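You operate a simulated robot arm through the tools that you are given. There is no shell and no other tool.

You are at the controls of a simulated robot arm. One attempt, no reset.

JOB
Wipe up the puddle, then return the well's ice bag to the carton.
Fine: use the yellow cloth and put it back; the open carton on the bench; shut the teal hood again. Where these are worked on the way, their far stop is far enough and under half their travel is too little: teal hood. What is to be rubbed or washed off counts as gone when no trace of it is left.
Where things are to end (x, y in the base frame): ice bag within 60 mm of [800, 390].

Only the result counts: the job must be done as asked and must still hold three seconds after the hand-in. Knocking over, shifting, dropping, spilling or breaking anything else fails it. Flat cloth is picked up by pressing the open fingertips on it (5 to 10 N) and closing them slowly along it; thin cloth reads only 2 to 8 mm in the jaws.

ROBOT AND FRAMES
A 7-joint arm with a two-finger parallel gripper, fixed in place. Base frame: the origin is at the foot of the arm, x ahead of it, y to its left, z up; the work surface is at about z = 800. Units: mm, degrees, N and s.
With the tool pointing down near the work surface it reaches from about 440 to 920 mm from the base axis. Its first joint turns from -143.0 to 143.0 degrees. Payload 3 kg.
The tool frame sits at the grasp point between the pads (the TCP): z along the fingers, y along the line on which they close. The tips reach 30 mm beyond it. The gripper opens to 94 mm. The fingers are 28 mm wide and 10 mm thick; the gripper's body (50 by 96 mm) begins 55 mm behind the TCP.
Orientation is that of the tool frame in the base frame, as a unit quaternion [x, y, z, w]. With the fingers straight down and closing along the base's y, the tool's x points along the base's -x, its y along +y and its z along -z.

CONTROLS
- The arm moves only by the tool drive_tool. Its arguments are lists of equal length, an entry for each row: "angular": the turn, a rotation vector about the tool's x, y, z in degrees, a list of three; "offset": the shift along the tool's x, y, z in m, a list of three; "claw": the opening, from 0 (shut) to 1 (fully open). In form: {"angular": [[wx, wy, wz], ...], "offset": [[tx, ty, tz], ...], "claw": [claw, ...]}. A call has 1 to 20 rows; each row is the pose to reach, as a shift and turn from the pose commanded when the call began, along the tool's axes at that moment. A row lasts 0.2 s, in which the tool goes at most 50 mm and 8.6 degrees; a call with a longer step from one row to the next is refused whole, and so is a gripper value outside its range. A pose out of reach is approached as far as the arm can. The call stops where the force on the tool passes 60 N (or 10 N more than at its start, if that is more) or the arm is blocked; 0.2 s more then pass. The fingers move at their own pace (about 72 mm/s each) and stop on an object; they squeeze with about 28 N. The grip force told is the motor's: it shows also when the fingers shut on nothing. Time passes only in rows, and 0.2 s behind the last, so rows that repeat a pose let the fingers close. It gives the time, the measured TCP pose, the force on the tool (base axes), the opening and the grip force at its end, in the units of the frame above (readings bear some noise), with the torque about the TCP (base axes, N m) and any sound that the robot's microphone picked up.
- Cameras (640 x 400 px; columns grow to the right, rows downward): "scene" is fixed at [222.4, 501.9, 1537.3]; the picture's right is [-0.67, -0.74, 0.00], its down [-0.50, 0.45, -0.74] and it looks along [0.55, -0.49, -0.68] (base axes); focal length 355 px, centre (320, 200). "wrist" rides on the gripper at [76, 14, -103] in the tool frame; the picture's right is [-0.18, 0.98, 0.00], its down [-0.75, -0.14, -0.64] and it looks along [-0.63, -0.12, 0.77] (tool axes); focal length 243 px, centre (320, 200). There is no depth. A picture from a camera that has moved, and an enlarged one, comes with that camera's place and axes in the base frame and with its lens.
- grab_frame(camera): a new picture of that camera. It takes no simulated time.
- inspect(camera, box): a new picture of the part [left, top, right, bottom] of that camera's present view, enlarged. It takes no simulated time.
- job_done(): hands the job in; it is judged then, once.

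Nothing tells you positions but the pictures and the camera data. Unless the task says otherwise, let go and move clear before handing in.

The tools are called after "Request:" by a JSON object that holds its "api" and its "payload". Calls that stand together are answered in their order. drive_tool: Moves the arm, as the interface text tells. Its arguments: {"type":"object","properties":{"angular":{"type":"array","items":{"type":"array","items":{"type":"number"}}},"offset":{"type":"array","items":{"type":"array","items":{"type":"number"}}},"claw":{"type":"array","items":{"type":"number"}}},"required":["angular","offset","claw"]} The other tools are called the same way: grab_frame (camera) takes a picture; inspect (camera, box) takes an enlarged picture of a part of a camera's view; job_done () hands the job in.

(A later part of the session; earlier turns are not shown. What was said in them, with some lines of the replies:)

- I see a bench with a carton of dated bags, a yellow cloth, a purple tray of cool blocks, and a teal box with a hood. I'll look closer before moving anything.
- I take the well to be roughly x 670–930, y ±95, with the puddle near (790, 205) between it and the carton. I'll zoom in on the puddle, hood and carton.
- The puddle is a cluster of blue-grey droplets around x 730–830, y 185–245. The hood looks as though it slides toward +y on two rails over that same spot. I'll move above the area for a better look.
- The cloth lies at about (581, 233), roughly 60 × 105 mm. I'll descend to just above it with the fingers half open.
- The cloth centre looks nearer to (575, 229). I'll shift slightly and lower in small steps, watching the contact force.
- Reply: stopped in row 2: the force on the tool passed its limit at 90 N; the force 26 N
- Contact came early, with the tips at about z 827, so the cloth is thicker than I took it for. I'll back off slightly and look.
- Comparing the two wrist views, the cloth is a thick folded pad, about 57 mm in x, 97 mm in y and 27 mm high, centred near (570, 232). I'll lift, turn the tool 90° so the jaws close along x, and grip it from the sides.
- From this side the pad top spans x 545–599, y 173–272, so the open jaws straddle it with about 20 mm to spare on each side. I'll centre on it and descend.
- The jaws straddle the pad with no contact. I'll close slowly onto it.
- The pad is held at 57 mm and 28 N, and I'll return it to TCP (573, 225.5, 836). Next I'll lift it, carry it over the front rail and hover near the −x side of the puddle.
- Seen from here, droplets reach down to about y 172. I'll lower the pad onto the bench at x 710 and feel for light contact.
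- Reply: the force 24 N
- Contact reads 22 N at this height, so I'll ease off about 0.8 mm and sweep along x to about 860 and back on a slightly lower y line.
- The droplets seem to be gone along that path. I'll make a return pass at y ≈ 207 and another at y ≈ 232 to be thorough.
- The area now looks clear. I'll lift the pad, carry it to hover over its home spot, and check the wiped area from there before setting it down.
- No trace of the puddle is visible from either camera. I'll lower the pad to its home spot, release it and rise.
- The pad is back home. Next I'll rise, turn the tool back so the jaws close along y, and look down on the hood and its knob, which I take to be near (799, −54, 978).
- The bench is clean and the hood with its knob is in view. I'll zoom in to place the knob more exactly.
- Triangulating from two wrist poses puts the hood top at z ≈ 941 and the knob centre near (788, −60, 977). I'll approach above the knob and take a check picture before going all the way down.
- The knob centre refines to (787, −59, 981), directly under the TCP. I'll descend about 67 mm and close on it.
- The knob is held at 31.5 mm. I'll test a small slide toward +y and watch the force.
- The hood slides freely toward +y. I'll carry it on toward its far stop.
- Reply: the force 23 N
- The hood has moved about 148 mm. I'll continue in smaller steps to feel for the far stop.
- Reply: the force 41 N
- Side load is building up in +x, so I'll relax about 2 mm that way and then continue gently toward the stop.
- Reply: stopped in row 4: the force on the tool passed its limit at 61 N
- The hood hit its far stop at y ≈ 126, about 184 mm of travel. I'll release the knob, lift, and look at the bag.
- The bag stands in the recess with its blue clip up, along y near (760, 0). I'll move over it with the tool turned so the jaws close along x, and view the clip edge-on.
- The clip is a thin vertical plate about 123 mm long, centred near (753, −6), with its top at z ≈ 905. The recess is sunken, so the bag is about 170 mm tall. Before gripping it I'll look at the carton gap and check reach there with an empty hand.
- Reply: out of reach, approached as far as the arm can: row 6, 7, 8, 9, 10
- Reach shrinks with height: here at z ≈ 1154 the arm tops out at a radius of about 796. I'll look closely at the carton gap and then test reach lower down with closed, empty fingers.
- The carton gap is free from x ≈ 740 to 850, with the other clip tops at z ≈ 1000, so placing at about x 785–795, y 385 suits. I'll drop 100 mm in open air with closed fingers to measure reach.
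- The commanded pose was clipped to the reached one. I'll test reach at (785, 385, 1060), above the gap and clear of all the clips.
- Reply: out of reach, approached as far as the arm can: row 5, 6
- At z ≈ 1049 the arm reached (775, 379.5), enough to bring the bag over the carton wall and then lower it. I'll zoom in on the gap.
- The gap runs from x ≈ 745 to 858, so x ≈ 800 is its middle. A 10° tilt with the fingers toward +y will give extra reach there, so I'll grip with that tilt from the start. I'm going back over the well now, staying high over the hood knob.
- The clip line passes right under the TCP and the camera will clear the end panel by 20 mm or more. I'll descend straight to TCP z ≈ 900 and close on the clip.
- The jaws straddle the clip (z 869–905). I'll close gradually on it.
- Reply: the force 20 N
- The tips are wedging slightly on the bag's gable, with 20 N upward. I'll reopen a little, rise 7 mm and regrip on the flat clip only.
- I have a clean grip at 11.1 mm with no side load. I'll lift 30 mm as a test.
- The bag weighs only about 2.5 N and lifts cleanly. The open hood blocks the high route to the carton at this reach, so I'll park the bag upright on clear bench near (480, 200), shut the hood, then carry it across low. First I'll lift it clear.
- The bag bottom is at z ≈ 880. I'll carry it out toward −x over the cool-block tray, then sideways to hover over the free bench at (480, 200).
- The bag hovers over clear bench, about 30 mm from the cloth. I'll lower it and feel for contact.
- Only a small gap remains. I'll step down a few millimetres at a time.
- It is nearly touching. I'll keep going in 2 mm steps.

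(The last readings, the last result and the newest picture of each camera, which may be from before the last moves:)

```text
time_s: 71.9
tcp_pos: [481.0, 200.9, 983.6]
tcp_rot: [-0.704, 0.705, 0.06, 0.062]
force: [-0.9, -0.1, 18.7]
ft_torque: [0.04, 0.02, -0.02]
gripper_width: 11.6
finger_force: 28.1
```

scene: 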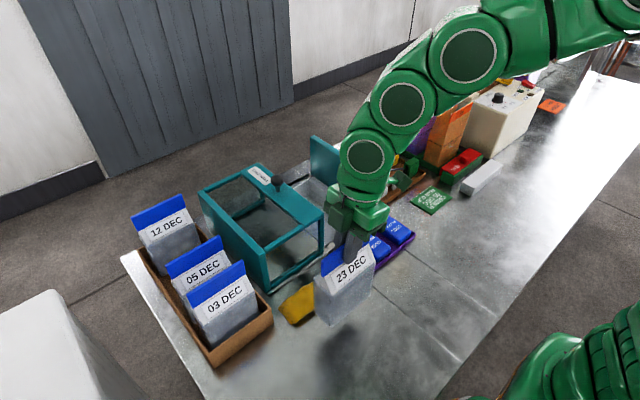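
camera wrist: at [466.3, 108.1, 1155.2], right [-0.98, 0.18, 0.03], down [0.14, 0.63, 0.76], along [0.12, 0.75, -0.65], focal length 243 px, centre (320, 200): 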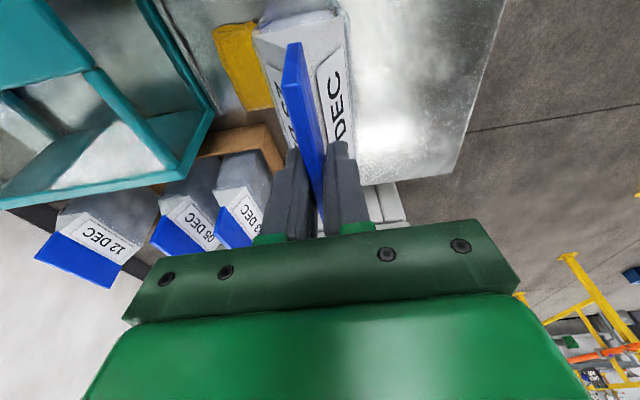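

The bag is on the bench, with contact at TCP ≈ 984.5, so its bottom sits 184.5 mm below the TCP. I'll relax, release gently and back out along the tool axis.

Request:
{"api": "drive_tool", "payload": {"angular": [[0, 0, 0], [0, 0, 0], [0, 0, 0], [0, 0, 0], [0, 0, 0], [0, 0, 0]], "offset": [[-0.0002, 0, -0.001], [-0.0002, 0, -0.001], [-0.0002, 0, -0.001], [-0.0002, 0, -0.001], [-0.0002, 0, -0.001], [-0.0002, 0, -0.001]], "claw": [0, 0.15, 0.22, 0.3, 0.4, 0.5]}}

Request:
{"api": "grab_frame", "payload": {"camera": "scene"}}

Request:
{"api": "grab_frame", "payload": {"camera": "wrist"}}

```text
time_s: 73.3
tcp_pos: [480.6, 199.9, 983.1]
tcp_rot: [-0.703, 0.706, 0.06, 0.06]
force: [0.0, 0.3, 0.6]
ft_torque: [-0.02, 0.01, 0.04]
gripper_width: 47.0
finger_force: 0.1
```

```text
taken
```

scene: 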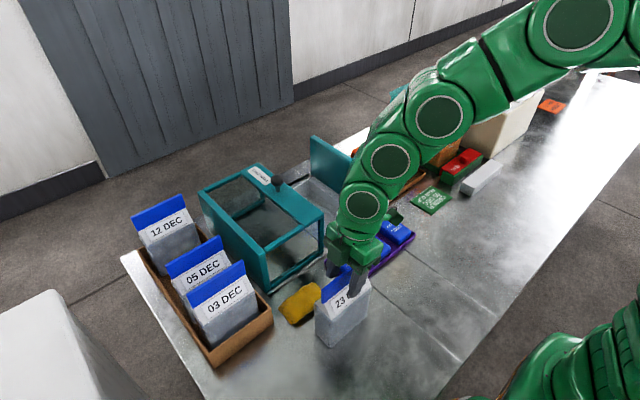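

```text
taken
camera wrist: at [465.9, 107.9, 1071.0], right [-0.98, 0.18, 0.03], down [0.14, 0.63, 0.76], along [0.12, 0.75, -0.65], focal length 243 px, centre (320, 200)
```

wrist: 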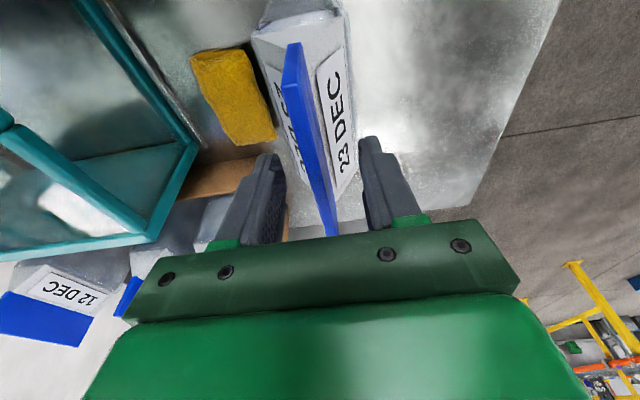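

The bag stands on its own. I'll retract along the tool axis, remove the tilt, and move toward the knob with the jaws turned to close along y.

Request:
{"api": "drive_tool", "payload": {"angular": [[0, 0, 0], [0, 0, 0], [0, 0, 0], [0, 0, 0], [0, 5, 0], [0, 10, 0], [0, 10, 0]], "offset": [[0, 0, -0.015], [0, 0, -0.04], [0, 0, -0.08], [0, 0, -0.12], [0, 0, -0.13], [0, 0, -0.14], [0, 0, -0.14]], "claw": [0.55, 0.6, 0.7, 0.8, 0.8, 0.8, 0.8]}}

Request:
{"api": "grab_frame", "payload": {"camera": "scene"}}

```text
time_s: 74.9
tcp_pos: [480.6, 175.2, 1122.2]
tcp_rot: [-0.706, 0.708, -0.001, -0.001]
force: [0.1, 1.1, -0.2]
ft_torque: [0.0, 0.01, -0.01]
gripper_width: 75.1
finger_force: 0.0
```

```text
taken
```

scene: 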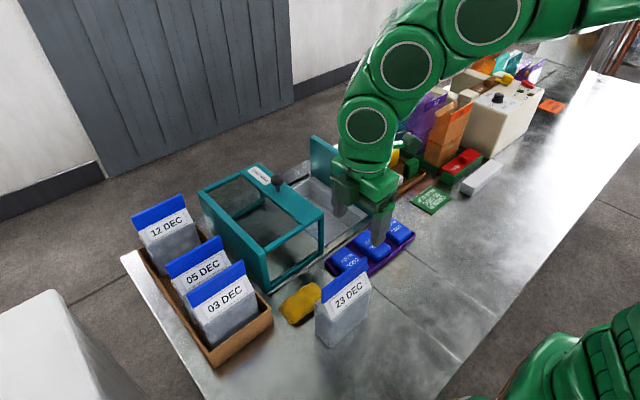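

The parked bag is stable. Next I'll go over the knob at about (788, 126) while turning the jaws.

Request:
{"api": "drive_tool", "payload": {"angular": [[0, 0, 7.5], [0, 0, 15], [0, 0, 22.5], [0, 0, 30], [0, 0, 37.5], [0, 0, 45], [0, 0, 52.5], [0, 0, 60], [0, 0, 67.5], [0, 0, 75], [0, 0, 82.5], [0, 0, 90], [0, 0, 90]], "offset": [[0.004, -0.026, 0], [0.008, -0.052, 0], [0.012, -0.078, 0], [0.016, -0.104, 0], [0.02, -0.13, 0], [0.024, -0.156, 0.005], [0.028, -0.182, 0.012], [0.032, -0.208, 0.02], [0.036, -0.234, 0.028], [0.04, -0.26, 0.036], [0.045, -0.285, 0.044], [0.049, -0.307, 0.05], [0.049, -0.307, 0.05]], "claw": [0.8, 0.8, 0.8, 0.8, 0.8, 0.8, 0.8, 0.8, 0.8, 0.8, 0.8, 0.8, 0.8]}}

Request:
{"api": "grab_frame", "payload": {"camera": "wrist"}}

Request:
{"api": "grab_frame", "payload": {"camera": "scene"}}

```text
time_s: 77.7
tcp_pos: [787.5, 125.2, 1072.2]
tcp_rot: [0.002, 1.0, -0.003, 0.0]
force: [-0.3, 0.3, 0.2]
ft_torque: [-0.02, -0.03, -0.01]
gripper_width: 75.4
finger_force: 0.1
```

```text
taken
camera wrist: at [711.4, 140.8, 1174.1], right [0.19, 0.98, 0.0], down [0.75, -0.14, 0.64], along [0.63, -0.12, -0.77], focal length 243 px, centre (320, 200)
```

wrist: 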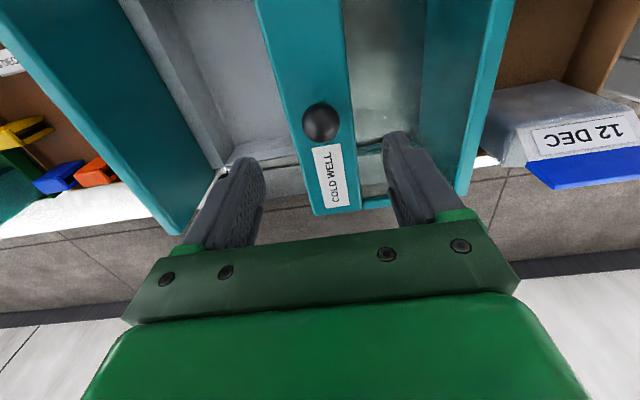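

```text
taken
```

scene: 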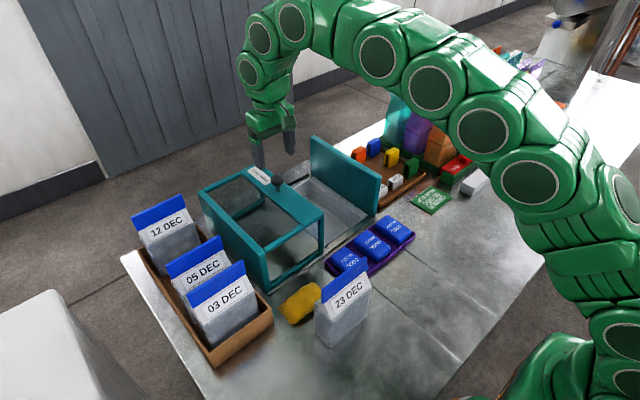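

The knob is directly below the TCP. I'll descend 91 mm and grip it.

Request:
{"api": "drive_tool", "payload": {"angular": [[0, 0, 0], [0, 0, 0], [0, 0, 0], [0, 0, 0], [0, 0, 0], [0, 0, 0], [0, 0, 0], [0, 0, 0], [0, 0, 0], [0, 0, 0]], "offset": [[-0.001, 0.001, 0.03], [-0.001, 0.001, 0.055], [-0.001, 0.001, 0.075], [-0.001, 0.001, 0.085], [-0.001, 0.001, 0.091], [-0.001, 0.001, 0.091], [-0.001, 0.001, 0.091], [-0.001, 0.001, 0.091], [-0.001, 0.001, 0.091], [-0.001, 0.001, 0.091]], "claw": [0.8, 0.8, 0.8, 0.8, 0.8, 0.6, 0.4, 0.2, 0.1, 0.1]}}

```text
time_s: 79.9
tcp_pos: [788.8, 125.5, 981.6]
tcp_rot: [0.002, 1.0, -0.002, 0.0]
force: [-2.8, -19.4, -0.1]
ft_torque: [-0.06, -0.02, -0.16]
gripper_width: 31.2
finger_force: 45.1
```

Gripped. I'll slide the hood back toward −y, starting with the first half.

Request:
{"api": "drive_tool", "payload": {"angular": [[0, 0, 0], [0, 0, 0], [0, 0, 0], [0, 0, 0], [0, 0, 0], [0, 0, 0]], "offset": [[0, -0.01, 0], [0, -0.022, 0], [0, -0.036, 0], [0, -0.05, 0], [0, -0.064, 0], [0, -0.076, 0]], "claw": [0.1, 0.1, 0.1, 0.1, 0.1, 0.1]}}

```text
time_s: 81.3
tcp_pos: [789.5, 51.5, 980.9]
tcp_rot: [0.002, 1.0, -0.002, 0.001]
force: [-11.2, 1.3, -2.3]
ft_torque: [-0.02, 0.38, -0.06]
gripper_width: 31.3
finger_force: 44.8
```

The slide is smooth with only a small side load. I'll correct by about 0.5 mm and continue.

Request:
{"api": "drive_tool", "payload": {"angular": [[0, 0, 0], [0, 0, 0], [0, 0, 0], [0, 0, 0], [0, 0, 0], [0, 0, 0], [0, 0, 0]], "offset": [[0.0005, -0.012, 0], [0.0005, -0.026, 0], [0.0005, -0.04, 0], [0.0005, -0.054, 0], [0.0005, -0.068, 0], [0.0005, -0.082, 0], [0.0005, -0.092, 0]], "claw": [0.1, 0.1, 0.1, 0.1, 0.1, 0.1, 0.1]}}

```text
time_s: 82.9
tcp_pos: [787.6, -41.1, 981.4]
tcp_rot: [0.001, 1.0, -0.002, 0.0]
force: [31.4, 1.8, -3.9]
ft_torque: [0.1, -0.52, -0.1]
gripper_width: 31.2
finger_force: 44.8
```

Side load is back in +x, so I'll relax about 1.3 mm and creep to the closed stop near y ≈ −58.

Request:
{"api": "drive_tool", "payload": {"angular": [[0, 0, 0], [0, 0, 0], [0, 0, 0], [0, 0, 0], [0, 0, 0], [0, 0, 0], [0, 0, 0]], "offset": [[-0.0013, 0, 0], [-0.0013, -0.004, 0], [-0.0013, -0.008, 0], [-0.0013, -0.012, 0], [-0.0013, -0.015, 0], [-0.0013, -0.018, 0], [-0.0013, -0.021, 0]], "claw": [0.1, 0.1, 0.1, 0.1, 0.1, 0.1, 0.1]}}

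Request:
{"api": "inspect", "payload": {"camera": "scene", "box": [250, 100, 430, 240]}}

```text
time_s: 84.5
tcp_pos: [788.1, -59.7, 981.4]
tcp_rot: [0.0, 1.0, -0.001, 0.0]
force: [-14.0, 26.1, 7.8]
ft_torque: [0.05, 0.04, 0.11]
gripper_width: 31.3
finger_force: 44.9
```

```text
2.86 times, centred on (340, 170) of scene
camera zoom: at [222.4, 501.9, 1537.3], right [-0.67, -0.74, 0.0], down [-0.5, 0.45, -0.74], along [0.55, -0.49, -0.68], focal length 1015 px, centre (263, 286)
```

zoom: 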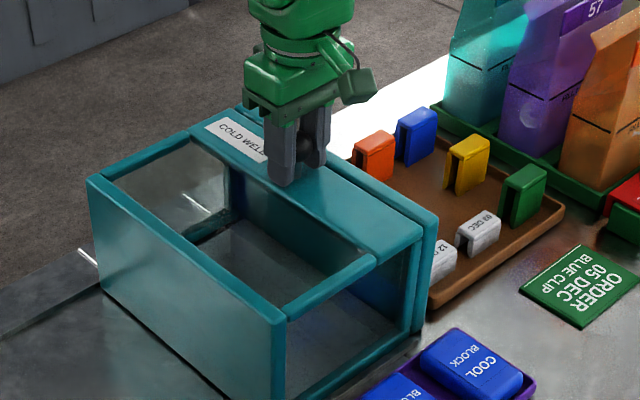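

The hood is against its closed stop and matches its starting look. I'll release and lift away.

Request:
{"api": "drive_tool", "payload": {"angular": [[0, 0, 0], [0, 0, 0], [0, 0, 0], [0, 0, 0], [0, 0, 0], [0, 0, 0], [0, 0, 0], [0, 0, 0]], "offset": [[0, 0.001, 0], [0, 0.001, 0], [0, 0.001, 0], [0, 0.001, -0.02], [0, 0.001, -0.05], [0, 0.001, -0.09], [0, 0.001, -0.13], [0, 0.001, -0.15]], "claw": [0.4, 0.6, 0.8, 0.8, 0.8, 0.8, 0.8, 0.8]}}

Request:
{"api": "inspect", "payload": {"camera": "scene", "box": [250, 100, 430, 240]}}

Request:
{"api": "inspect", "payload": {"camera": "scene", "box": [110, 200, 290, 380]}}

```text
time_s: 86.3
tcp_pos: [787.9, -60.7, 1130.9]
tcp_rot: [0.002, 1.0, -0.002, 0.0]
force: [0.8, -0.1, 0.3]
ft_torque: [0.02, 0.0, 0.0]
gripper_width: 75.2
finger_force: 0.1
```

```text
2.86 times, centred on (340, 170) of scene
camera zoom: at [222.4, 501.9, 1537.3], right [-0.67, -0.74, 0.0], down [-0.5, 0.45, -0.74], along [0.55, -0.49, -0.68], focal length 1015 px, centre (263, 286)
```

zoom: 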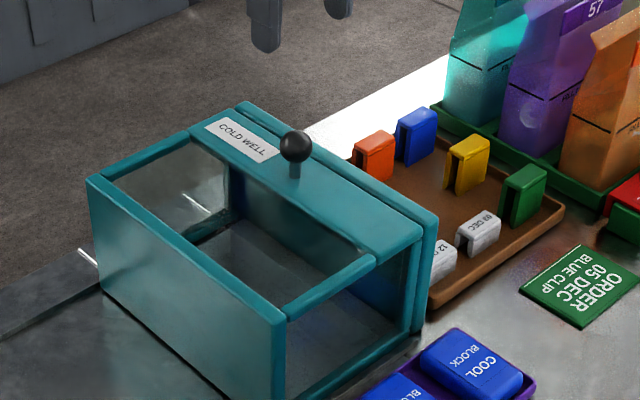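

```text
2.22 times, centred on (200, 290) of scene
camera zoom: at [222.4, 501.9, 1537.3], right [-0.67, -0.74, 0.0], down [-0.5, 0.45, -0.74], along [0.55, -0.49, -0.68], focal length 789 px, centre (587, 0)
```

zoom: 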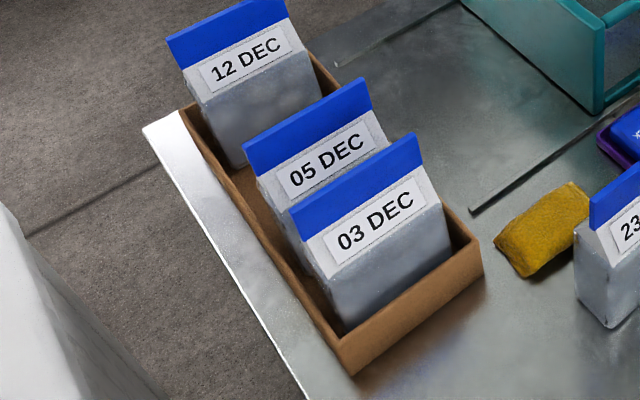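

The hood is shut and sits in the same place as at the start. I'll now return to the parked bag and turn the jaws to close along x again.

Request:
{"api": "drive_tool", "payload": {"angular": [[0, 0, -7.5], [0, 0, -15], [0, 0, -22.5], [0, 0, -30], [0, 0, -37.5], [0, 0, -45], [0, 0, -52.5], [0, 0, -60], [0, 0, -67.5], [0, 0, -75], [0, 0, -82.5], [0, 0, -90], [0, 0, -90]], "offset": [[0.025, 0.02, 0], [0.05, 0.04, 0], [0.076, 0.06, 0], [0.102, 0.08, 0], [0.128, 0.1, 0], [0.154, 0.12, 0], [0.18, 0.14, 0], [0.206, 0.16, 0], [0.232, 0.18, 0], [0.258, 0.2, 0], [0.284, 0.22, 0], [0.307, 0.24, 0], [0.307, 0.24, 0]], "claw": [0.8, 0.8, 0.8, 0.8, 0.8, 0.8, 0.8, 0.8, 0.8, 0.8, 0.8, 0.8, 0.8]}}

Request:
{"api": "grab_frame", "payload": {"camera": "wrist"}}

```text
time_s: 89.1
tcp_pos: [482.7, 180.8, 1129.9]
tcp_rot: [-0.707, 0.707, -0.001, -0.002]
force: [-0.6, -0.5, 0.1]
ft_torque: [0.01, -0.01, 0.01]
gripper_width: 75.1
finger_force: 0.0
```

```text
taken
camera wrist: at [467.9, 105.6, 1232.0], right [-0.98, 0.19, 0.0], down [0.14, 0.76, 0.64], along [0.12, 0.63, -0.77], focal length 243 px, centre (320, 200)
```

wrist: 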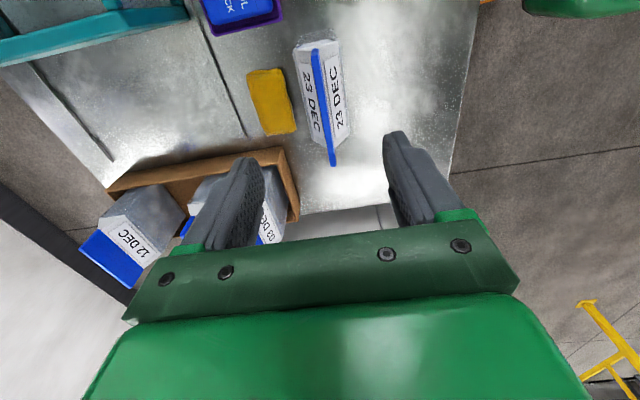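

The clip is centred at about (480, 200), as left. I'll tilt 18° with the fingers toward +y for reach and come down above it.

Request:
{"api": "drive_tool", "payload": {"angular": [[0, -6, 0], [0, -12, 0], [0, -18, 0], [0, -18, 0]], "offset": [[-0.007, 0.001, 0.02], [-0.014, 0.002, 0.045], [-0.02, 0.002, 0.07], [-0.02, 0.002, 0.08]], "claw": [0.7, 0.7, 0.7, 0.7]}}

Request:
{"api": "grab_frame", "payload": {"camera": "wrist"}}

```text
time_s: 90.1
tcp_pos: [481.3, 200.9, 1050.1]
tcp_rot: [-0.698, 0.699, 0.111, 0.11]
force: [0.3, 0.5, 0.1]
ft_torque: [0.0, 0.0, 0.03]
gripper_width: 65.7
finger_force: 0.1
```

```text
taken
camera wrist: at [466.1, 97.0, 1123.9], right [-0.98, 0.18, 0.06], down [0.14, 0.52, 0.84], along [0.12, 0.84, -0.54], focal length 243 px, centre (320, 200)
```

wrist: 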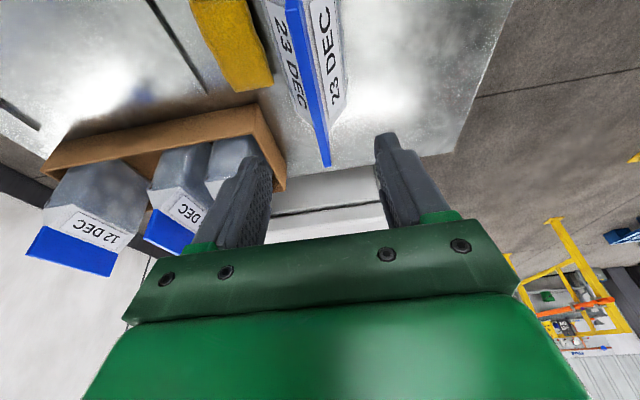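

Positioned above the clip. I'll descend vertically 64 mm and close on it.

Request:
{"api": "drive_tool", "payload": {"angular": [[0, 0, 0], [0, 0, 0], [0, 0, 0], [0, 0, 0], [0, 0, 0], [0, 0, 0], [0, 0, 0], [0, 0, 0], [0, 0, 0], [0, 0, 0], [0, 0, 0]], "offset": [[0.0062, 0, 0.019], [0.0117, 0, 0.0361], [0.0161, 0, 0.0495], [0.0189, 0, 0.058], [0.0198, 0, 0.0609], [0.0198, 0, 0.0609], [0.0198, 0, 0.0609], [0.0198, 0, 0.0609], [0.0198, 0, 0.0609], [0.0198, 0, 0.0609], [0.0198, 0, 0.0609]], "claw": [0.7, 0.7, 0.7, 0.7, 0.7, 0.5, 0.35, 0.2, 0.1, 0, 0]}}

Request:
{"api": "grab_frame", "payload": {"camera": "wrist"}}

Request:
{"api": "inspect", "payload": {"camera": "scene", "box": [260, 220, 420, 350]}}

```text
time_s: 92.5
tcp_pos: [480.4, 200.0, 988.0]
tcp_rot: [-0.698, 0.699, 0.109, 0.11]
force: [0.2, 0.4, -0.1]
ft_torque: [0.03, 0.04, -0.03]
gripper_width: 11.4
finger_force: 27.9
```

```text
taken
camera wrist: at [465.6, 96.4, 1060.3], right [-0.98, 0.18, 0.06], down [0.14, 0.52, 0.84], along [0.12, 0.84, -0.54], focal length 243 px, centre (320, 200)
```

wrist: 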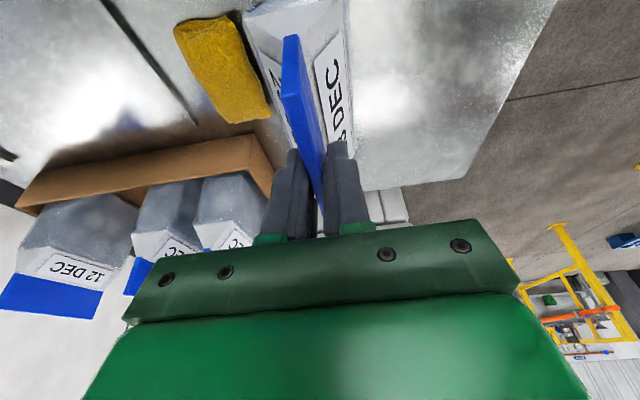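

```text
3.08 times, centred on (340, 285) of scene
camera zoom: at [222.4, 501.9, 1537.3], right [-0.67, -0.74, 0.0], down [-0.5, 0.45, -0.74], along [0.55, -0.49, -0.68], focal length 1093 px, centre (258, -62)
```

zoom: 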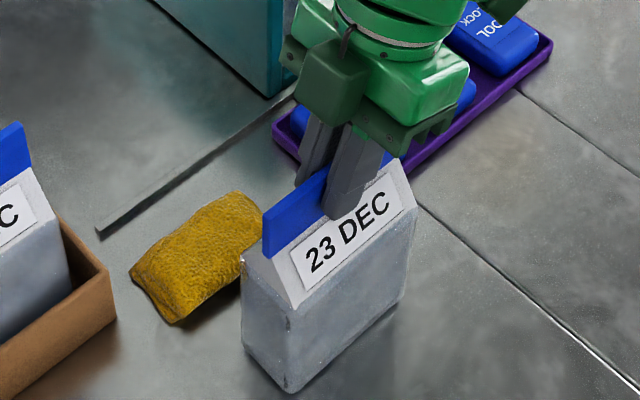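

Gripped at 11.4 mm, and the bag bottom is now 188 mm below the TCP. I'll lift to about z 1075 and move over to x ≈ 790 at y 200, across the now empty bench.

Request:
{"api": "drive_tool", "payload": {"angular": [[0, 0, 0], [0, 0, 0], [0, 0, 0], [0, 0, 0], [0, 0, 0], [0, 0, 0], [0, 0, 0], [0, 0, 0], [0, 0, 0], [0, 0, 0], [0, 0, 0], [0, 0, 0], [0, 0, 0], [0, 0, 0], [0, 0, 0]], "offset": [[-0.0031, 0, -0.0095], [-0.0108, 0, -0.0333], [-0.0185, 0, -0.0571], [-0.0269, 0, -0.0827], [-0.0269, -0.02, -0.0827], [-0.0269, -0.055, -0.0827], [-0.0269, -0.09, -0.0827], [-0.0269, -0.125, -0.0827], [-0.0269, -0.16, -0.0827], [-0.0269, -0.195, -0.0827], [-0.0269, -0.23, -0.0827], [-0.0269, -0.26, -0.0827], [-0.0269, -0.288, -0.0827], [-0.0269, -0.31, -0.0827], [-0.0269, -0.31, -0.0827]], "claw": [0, 0, 0, 0, 0, 0, 0, 0, 0, 0, 0, 0, 0, 0, 0]}}

Request:
{"api": "grab_frame", "payload": {"camera": "scene"}}

Request:
{"api": "grab_frame", "payload": {"camera": "wrist"}}

```text
time_s: 95.7
tcp_pos: [790.2, 199.6, 1074.6]
tcp_rot: [-0.698, 0.699, 0.109, 0.109]
force: [0.5, -0.2, -3.4]
ft_torque: [-0.03, 0.0, -0.02]
gripper_width: 11.5
finger_force: 27.7
```

```text
taken
```

scene: 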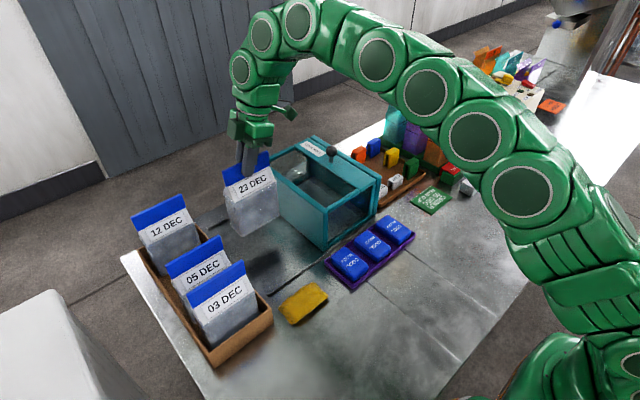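

```text
taken
camera wrist: at [776.7, 95.8, 1148.2], right [-0.98, 0.18, 0.06], down [0.14, 0.52, 0.84], along [0.12, 0.84, -0.54], focal length 243 px, centre (320, 200)
```

wrist: 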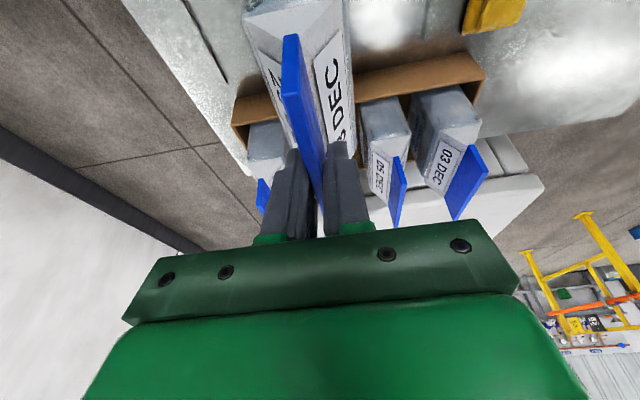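

The bag clears the wall line and is lined up with the gap. I'll advance to y ≈ 320 and check.

Request:
{"api": "drive_tool", "payload": {"angular": [[0, 0, 0], [0, 0, 0], [0, 0, 0], [0, 0, 0], [0, 0, 0]], "offset": [[-0.0238, -0.002, 0.0077], [-0.0523, -0.004, 0.017], [-0.0808, -0.006, 0.0263], [-0.1046, -0.007, 0.034], [-0.1141, -0.007, 0.0371]], "claw": [0, 0, 0, 0, 0]}}

Request:
{"api": "grab_frame", "payload": {"camera": "wrist"}}

Request:
{"api": "inspect", "payload": {"camera": "scene", "box": [110, 120, 310, 320]}}

```text
time_s: 96.9
tcp_pos: [798.8, 319.1, 1072.1]
tcp_rot: [-0.697, 0.7, 0.11, 0.109]
force: [-1.0, 0.2, -2.9]
ft_torque: [-0.01, 0.02, 0.01]
gripper_width: 11.2
finger_force: 27.7
```

```text
taken
camera wrist: at [783.2, 215.5, 1146.3], right [-0.98, 0.18, 0.06], down [0.14, 0.52, 0.84], along [0.12, 0.83, -0.54], focal length 243 px, centre (320, 200)
```

wrist: 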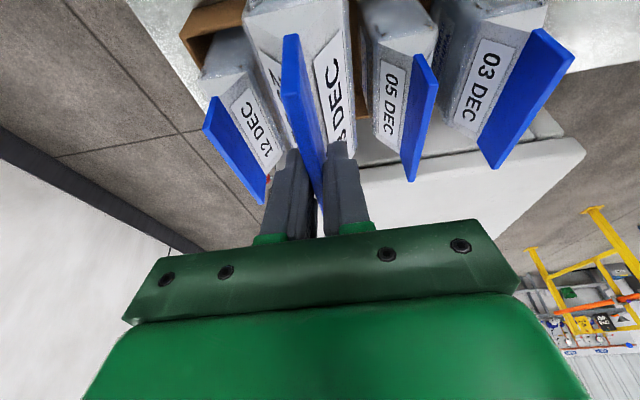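

```text
2.00 times, centred on (210, 220) of scene
camera zoom: at [222.4, 501.9, 1537.3], right [-0.67, -0.74, 0.0], down [-0.5, 0.45, -0.74], along [0.55, -0.49, -0.68], focal length 710 px, centre (540, 160)
```

zoom: 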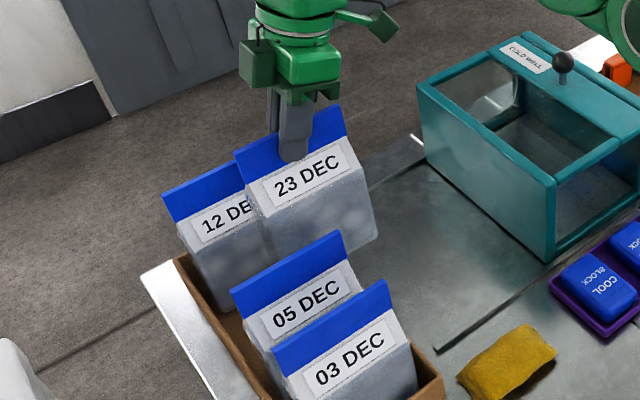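

Reach holds. I'll advance another 40 mm toward y ≈ 360.

Request:
{"api": "drive_tool", "payload": {"angular": [[0, 0, 0], [0, 0, 0], [0, 0, 0]], "offset": [[-0.0143, 0, 0.0046], [-0.0285, 0, 0.0093], [-0.038, 0, 0.0124]], "claw": [0, 0, 0]}}

Request:
{"api": "grab_frame", "payload": {"camera": "wrist"}}

Request:
{"api": "inspect", "payload": {"camera": "scene", "box": [110, 120, 310, 320]}}

```text
time_s: 97.7
tcp_pos: [798.3, 358.7, 1073.3]
tcp_rot: [-0.698, 0.699, 0.11, 0.109]
force: [1.0, 0.2, -3.6]
ft_torque: [0.0, 0.02, -0.01]
gripper_width: 11.2
finger_force: 28.0
```

```text
taken
camera wrist: at [783.1, 255.4, 1146.5], right [-0.98, 0.18, 0.06], down [0.14, 0.52, 0.84], along [0.12, 0.84, -0.54], focal length 243 px, centre (320, 200)
```

wrist: 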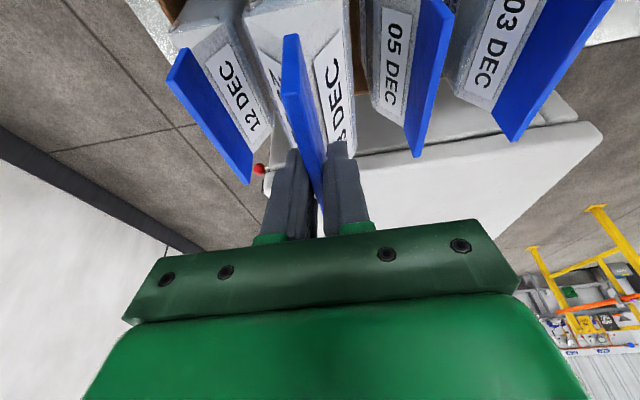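

```text
2.00 times, centred on (210, 220) of scene
camera zoom: at [222.4, 501.9, 1537.3], right [-0.67, -0.74, 0.0], down [-0.5, 0.45, -0.74], along [0.55, -0.49, -0.68], focal length 710 px, centre (540, 160)
```

zoom: 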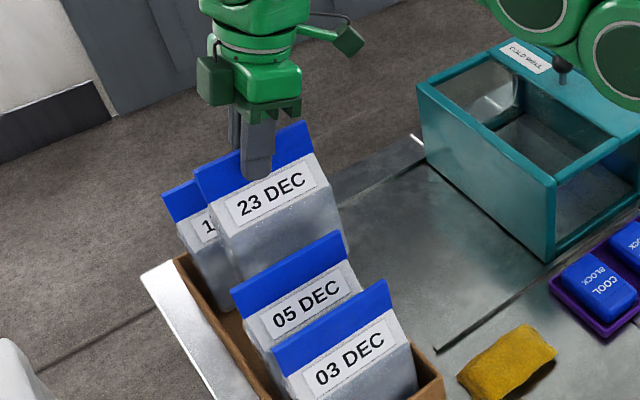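

There is still full reach. I'll advance to y ≈ 386.

Request:
{"api": "drive_tool", "payload": {"angular": [[0, 0, 0], [0, 0, 0], [0, 0, 0]], "offset": [[-0.0095, 0, 0.0031], [-0.019, 0, 0.0062], [-0.0257, 0, 0.0083]], "claw": [0, 0, 0]}}

Request:
{"api": "grab_frame", "payload": {"camera": "wrist"}}

Request:
{"api": "inspect", "payload": {"camera": "scene", "box": [110, 120, 310, 320]}}

```text
time_s: 98.5
tcp_pos: [797.5, 385.2, 1072.8]
tcp_rot: [-0.697, 0.699, 0.11, 0.11]
force: [0.0, 0.0, -2.6]
ft_torque: [-0.03, 0.03, -0.02]
gripper_width: 11.3
finger_force: 27.5
```

```text
taken
camera wrist: at [783.4, 282.1, 1146.4], right [-0.98, 0.18, 0.06], down [0.14, 0.52, 0.84], along [0.12, 0.84, -0.54], focal length 243 px, centre (320, 200)
```

wrist: 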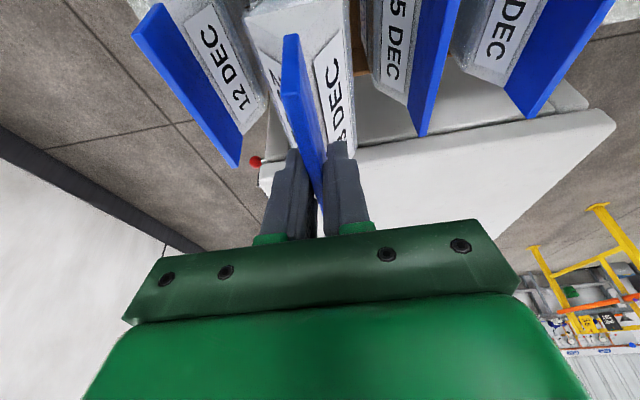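

```text
2.00 times, centred on (210, 220) of scene
camera zoom: at [222.4, 501.9, 1537.3], right [-0.67, -0.74, 0.0], down [-0.5, 0.45, -0.74], along [0.55, -0.49, -0.68], focal length 710 px, centre (540, 160)
```

zoom: 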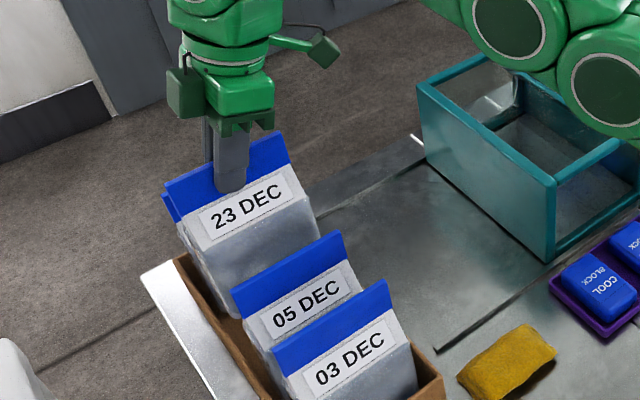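

The bag is centred over the gap, aligned with its neighbours in y. I'll lower it gradually.

Request:
{"api": "drive_tool", "payload": {"angular": [[0, 0, 0], [0, 0, 0], [0, 0, 0], [0, 0, 0]], "offset": [[0.0031, -0.001, 0.0095], [0.0062, -0.002, 0.019], [0.0093, -0.002, 0.0285], [0.0108, -0.002, 0.0333]], "claw": [0, 0, 0, 0]}}

Request:
{"api": "grab_frame", "payload": {"camera": "wrist"}}

Request:
{"api": "inspect", "payload": {"camera": "scene", "box": [110, 120, 310, 320]}}

```text
time_s: 99.5
tcp_pos: [799.8, 385.8, 1037.8]
tcp_rot: [-0.697, 0.7, 0.109, 0.109]
force: [-0.4, 0.8, -2.8]
ft_torque: [-0.02, -0.03, 0.03]
gripper_width: 11.2
finger_force: 28.0
```

```text
taken
camera wrist: at [785.5, 282.0, 1111.1], right [-0.98, 0.18, 0.06], down [0.14, 0.52, 0.84], along [0.12, 0.84, -0.54], focal length 243 px, centre (320, 200)
```

wrist: 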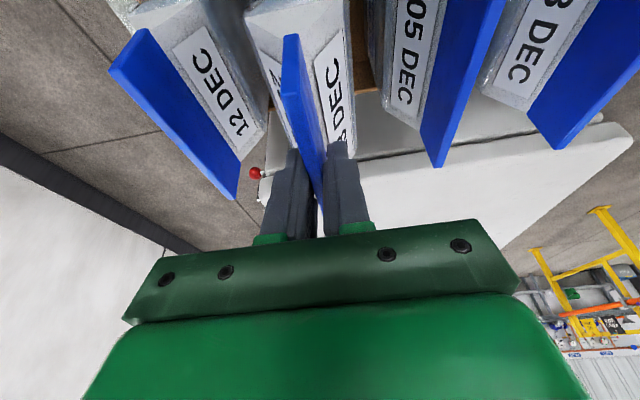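

```text
2.00 times, centred on (210, 220) of scene
camera zoom: at [222.4, 501.9, 1537.3], right [-0.67, -0.74, 0.0], down [-0.5, 0.45, -0.74], along [0.55, -0.49, -0.68], focal length 710 px, centre (540, 160)
```

zoom: 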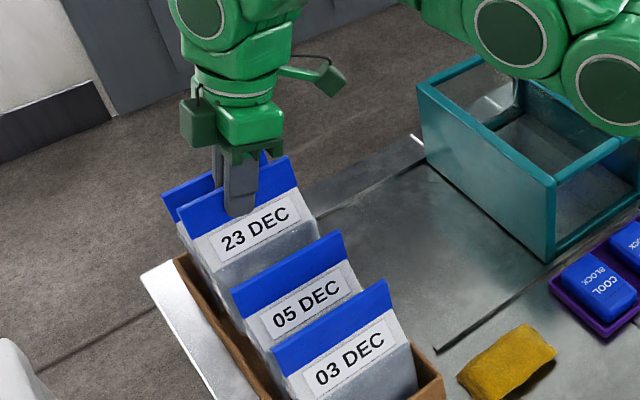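

There is clearance on both sides and no contact. I'll continue down.

Request:
{"api": "drive_tool", "payload": {"angular": [[0, 0, 0], [0, 0, 0], [0, 0, 0], [0, 0, 0]], "offset": [[0.0031, 0, 0.0095], [0.0062, 0, 0.019], [0.0087, 0, 0.0266], [0.0108, 0, 0.0333]], "claw": [0, 0, 0, 0]}}

Request:
{"api": "grab_frame", "payload": {"camera": "wrist"}}

Request:
{"api": "inspect", "payload": {"camera": "scene", "box": [110, 150, 270, 310]}}

```text
time_s: 100.5
tcp_pos: [800.1, 386.2, 1002.2]
tcp_rot: [-0.697, 0.7, 0.11, 0.109]
force: [0.3, 0.8, -2.7]
ft_torque: [0.0, -0.01, -0.01]
gripper_width: 11.4
finger_force: 28.3
```

```text
taken
camera wrist: at [784.9, 282.1, 1075.9], right [-0.98, 0.18, 0.06], down [0.14, 0.52, 0.84], along [0.12, 0.83, -0.54], focal length 243 px, centre (320, 200)
```

wrist: 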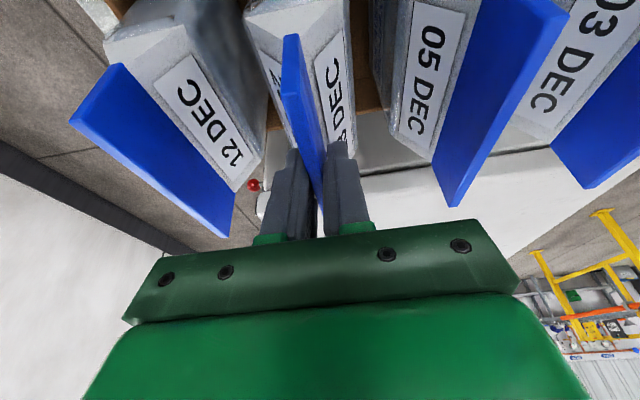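

```text
2.50 times, centred on (190, 230) of scene
camera zoom: at [222.4, 501.9, 1537.3], right [-0.67, -0.74, 0.0], down [-0.5, 0.45, -0.74], along [0.55, -0.49, -0.68], focal length 888 px, centre (645, 125)
```

zoom: 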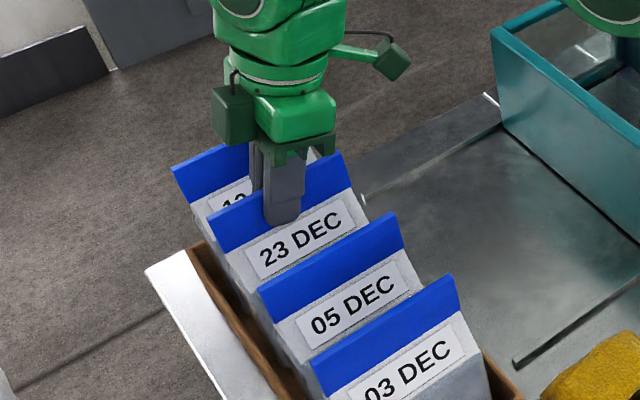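

Almost seated. I'll take 2–3 mm steps, watching for the force to rise.

Request:
{"api": "drive_tool", "payload": {"angular": [[0, 0, 0], [0, 0, 0]], "offset": [[0.0006, 0, 0.0019], [0.0012, 0, 0.0038]], "claw": [0, 0]}}

Request:
{"api": "drive_tool", "payload": {"angular": [[0, 0, 0], [0, 0, 0]], "offset": [[0.0004, 0, 0.0012], [0.0008, 0, 0.0024]], "claw": [0, 0]}}

Request:
{"api": "drive_tool", "payload": {"angular": [[0, 0, 0], [0, 0, 0]], "offset": [[0.0003, 0, 0.001], [0.0006, 0, 0.002]], "claw": [0, 0]}}

```text
time_s: 101.1
tcp_pos: [800.5, 386.4, 998.2]
tcp_rot: [-0.698, 0.7, 0.109, 0.109]
force: [0.1, 0.2, -3.8]
ft_torque: [0.03, 0.0, -0.02]
gripper_width: 11.1
finger_force: 27.8
```

```text
time_s: 101.7
tcp_pos: [800.4, 387.0, 996.4]
tcp_rot: [-0.698, 0.7, 0.108, 0.109]
force: [0.2, -0.7, -2.9]
ft_torque: [0.01, -0.01, -0.02]
gripper_width: 11.5
finger_force: 28.2
```

```text
time_s: 102.3
tcp_pos: [800.6, 386.7, 994.2]
tcp_rot: [-0.697, 0.7, 0.11, 0.109]
force: [-0.6, 1.1, -3.8]
ft_torque: [0.03, -0.03, 0.01]
gripper_width: 11.0
finger_force: 28.1
```

Request:
{"api": "drive_tool", "payload": {"angular": [[0, 0, 0], [0, 0, 0]], "offset": [[0.0003, 0, 0.001], [0.0005, 0, 0.0015]], "claw": [0, 0]}}

Request:
{"api": "drive_tool", "payload": {"angular": [[0, 0, 0], [0, 0, 0]], "offset": [[0.0003, 0, 0.001], [0.0005, 0, 0.0015]], "claw": [0, 0]}}

```text
time_s: 102.9
tcp_pos: [801.5, 385.8, 994.1]
tcp_rot: [-0.698, 0.7, 0.108, 0.11]
force: [-0.4, -2.4, 2.3]
ft_torque: [-0.11, 0.04, 0.05]
gripper_width: 11.3
finger_force: 28.2
```

```text
time_s: 103.5
tcp_pos: [800.1, 386.7, 992.8]
tcp_rot: [-0.698, 0.699, 0.109, 0.111]
force: [1.4, -1.4, 18.6]
ft_torque: [0.05, 0.02, 0.03]
gripper_width: 11.3
finger_force: 28.3
```

The bag is resting on the carton floor (TCP ≈ 993). I'll relax 1 mm and open gently.

Request:
{"api": "drive_tool", "payload": {"angular": [[0, 0, 0], [0, 0, 0], [0, 0, 0], [0, 0, 0], [0, 0, 0], [0, 0, 0], [0, 0, 0]], "offset": [[-0.0003, 0, -0.001], [-0.0003, 0, -0.001], [-0.0003, 0, -0.001], [-0.0003, 0, -0.001], [-0.0003, 0, -0.001], [-0.0003, 0, -0.001], [-0.0003, 0, -0.001]], "claw": [0, 0.14, 0.18, 0.24, 0.32, 0.4, 0.4]}}

Request:
{"api": "grab_frame", "payload": {"camera": "wrist"}}

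Request:
{"api": "inspect", "payload": {"camera": "scene", "box": [110, 150, 270, 310]}}

```text
time_s: 105.1
tcp_pos: [800.5, 386.8, 990.9]
tcp_rot: [-0.697, 0.7, 0.109, 0.109]
force: [0.6, 0.5, 0.1]
ft_torque: [0.03, 0.05, -0.01]
gripper_width: 37.3
finger_force: 0.0
```

```text
taken
camera wrist: at [785.3, 282.1, 1065.5], right [-0.98, 0.18, 0.06], down [0.14, 0.52, 0.84], along [0.12, 0.84, -0.54], focal length 243 px, centre (320, 200)
```

wrist: 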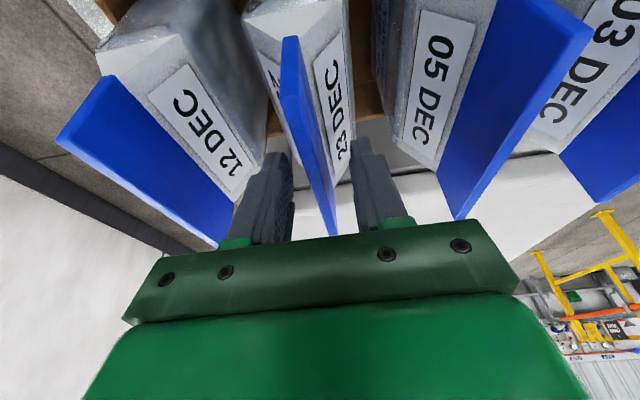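

```text
2.50 times, centred on (190, 230) of scene
camera zoom: at [222.4, 501.9, 1537.3], right [-0.67, -0.74, 0.0], down [-0.5, 0.45, -0.74], along [0.55, -0.49, -0.68], focal length 888 px, centre (645, 125)
```

zoom: 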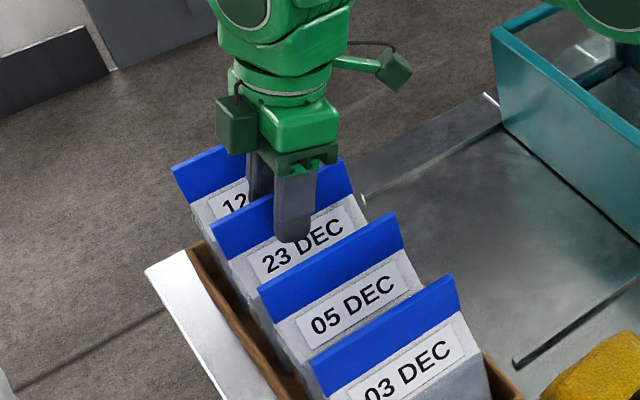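

The bag stands upright on its own in the carton. I'll back out along the tool axis and then retreat up and away.

Request:
{"api": "drive_tool", "payload": {"angular": [[0, 0, 0], [0, 0, 0], [0, 0, 0], [0, 0, 0], [0, 0, 0], [0, 0, 0], [0, 0, 0], [0, 0, 0], [0, 0, 0], [0, 0, 0], [0, 0, 0]], "offset": [[0, 0, -0.015], [0, 0, -0.035], [0, 0, -0.06], [0.015, 0.01, -0.08], [0.04, 0.03, -0.1], [0.067, 0.05, -0.1165], [0.09, 0.085, -0.125], [0.11, 0.12, -0.135], [0.13, 0.155, -0.145], [0.15, 0.19, -0.155], [0.17, 0.225, -0.165]], "claw": [0.4, 0.4, 0.4, 0.4, 0.4, 0.4, 0.4, 0.4, 0.4, 0.4, 0.4]}}

Request:
{"api": "grab_frame", "payload": {"camera": "scene"}}

Request:
{"api": "grab_frame", "payload": {"camera": "wrist"}}

```text
time_s: 107.5
tcp_pos: [574.6, 174.3, 1096.0]
tcp_rot: [-0.698, 0.699, 0.11, 0.11]
force: [-0.4, 0.5, 0.4]
ft_torque: [0.0, -0.01, 0.01]
gripper_width: 37.9
finger_force: 0.0
```

```text
taken
```

scene: 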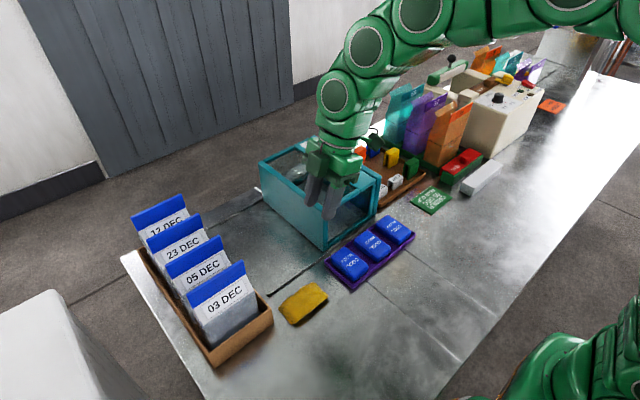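

```text
taken
camera wrist: at [560.0, 70.7, 1169.6], right [-0.98, 0.18, 0.06], down [0.14, 0.52, 0.84], along [0.12, 0.84, -0.54], focal length 243 px, centre (320, 200)
```

wrist: 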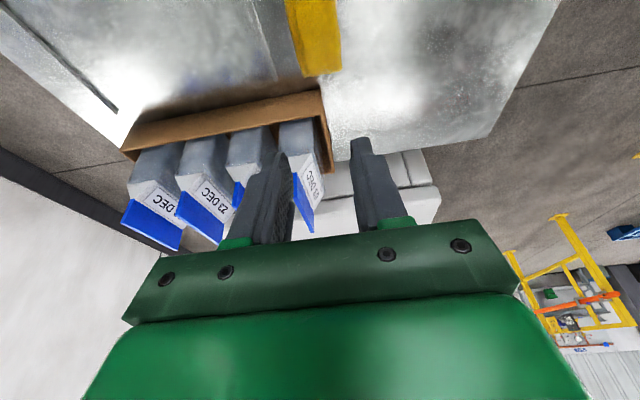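

All four bags stand in the carton, the hood is shut and the cloth is home. I'll do one last check for puddle traces and stability before handing in.

Request:
{"api": "inspect", "payload": {"camera": "scene", "box": [190, 180, 350, 320]}}

Request:
{"api": "inspect", "payload": {"camera": "scene", "box": [110, 170, 290, 370]}}

Request:
{"api": "drive_tool", "payload": {"angular": [[0, 6, 0], [0, 12, 0], [0, 18, 0], [0, 18, 8], [0, 18, 8]], "offset": [[0.02, 0, -0.01], [0.04, 0, -0.02], [0.06, 0, -0.03], [0.06, 0, -0.03], [0.06, 0, -0.03]], "claw": [0.4, 0.4, 0.4, 0.4, 0.4]}}

Request:
{"api": "grab_frame", "payload": {"camera": "wrist"}}

Request:
{"api": "grab_frame", "payload": {"camera": "scene"}}

```text
2.86 times, centred on (270, 250) of scene
camera zoom: at [222.4, 501.9, 1537.3], right [-0.67, -0.74, 0.0], down [-0.5, 0.45, -0.74], along [0.55, -0.49, -0.68], focal length 1015 px, centre (463, 57)
```

zoom: 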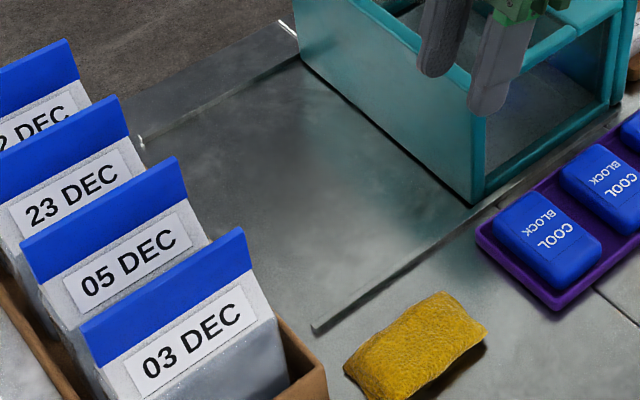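

```text
2.00 times, centred on (200, 270) of scene
camera zoom: at [222.4, 501.9, 1537.3], right [-0.67, -0.74, 0.0], down [-0.5, 0.45, -0.74], along [0.55, -0.49, -0.68], focal length 710 px, centre (560, 60)
```

zoom: 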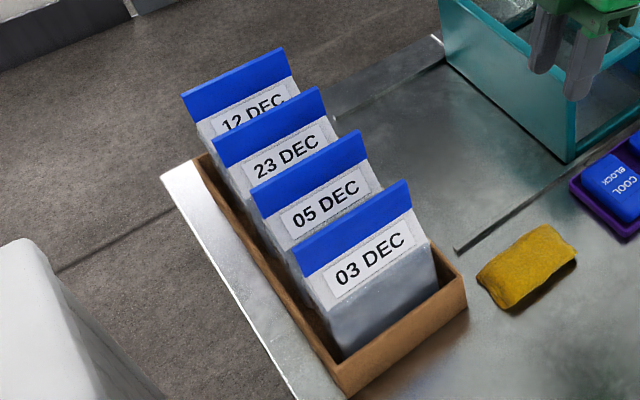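

```text
time_s: 108.7
tcp_pos: [572.7, 107.6, 1106.8]
tcp_rot: [-0.656, 0.755, 0.007, -0.009]
force: [0.7, 0.4, -0.2]
ft_torque: [-0.02, 0.01, -0.01]
gripper_width: 37.6
finger_force: 0.0
```

```text
taken
camera wrist: at [552.0, 34.8, 1209.6], right [-0.95, 0.32, 0.02], down [0.26, 0.73, 0.63], along [0.19, 0.61, -0.77], focal length 243 px, centre (320, 200)
```

wrist: 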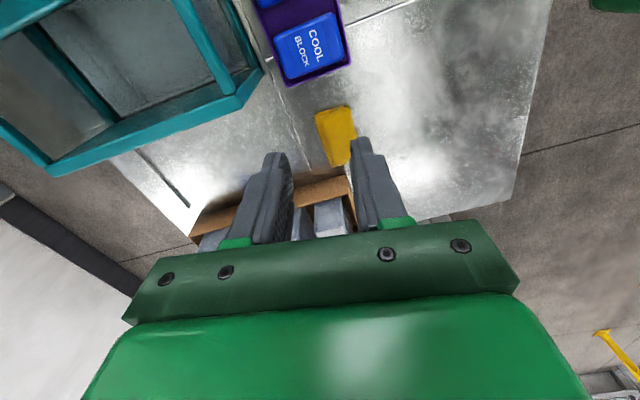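

```text
taken
```

scene: 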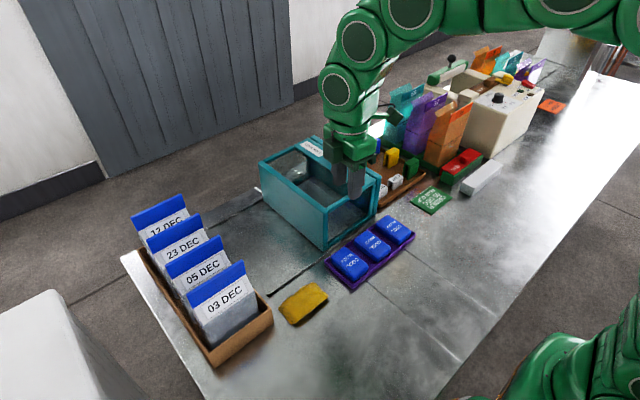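

The puddle is gone and the cloth is back where it lay. The hood is shut, and the 23 DEC bag stands in the carton at about (800, 387). The arm is clear, so I'm handing in.

Request:
{"api": "job_done", "payload": {}}

```text
The job is handed in.
```

I finished the job and handed it in. I haven't seen a verdict; this is based on the last pictures and readings.

- **Puddle:** I wiped the area between the well and the carton with the yellow cloth in four passes. Neither camera shows any trace left.
- **Cloth:** it is back at its starting spot, within a millimetre or two by the arm's reading.
- **Teal hood:** I slid it open to its far stop, about 184 mm, and later shut it against its closed stop. It matches its starting look.
- **Ice bag:** the 23 DEC bag stands upright in the carton at about (800, 387), between 12 DEC and 05 DEC. That is about 3 mm from the target.

**Bag parked on the bench:** the open hood blocked the arm's route to the carton. I stood the bag on clear bench while I shut the hood, then carried it across.

**Cloth contact:** my first touch on the cloth was harder than intended, about 90 N, because it was thicker than I judged. It showed no sign of having moved.

Nothing else on the bench appears to have moved.
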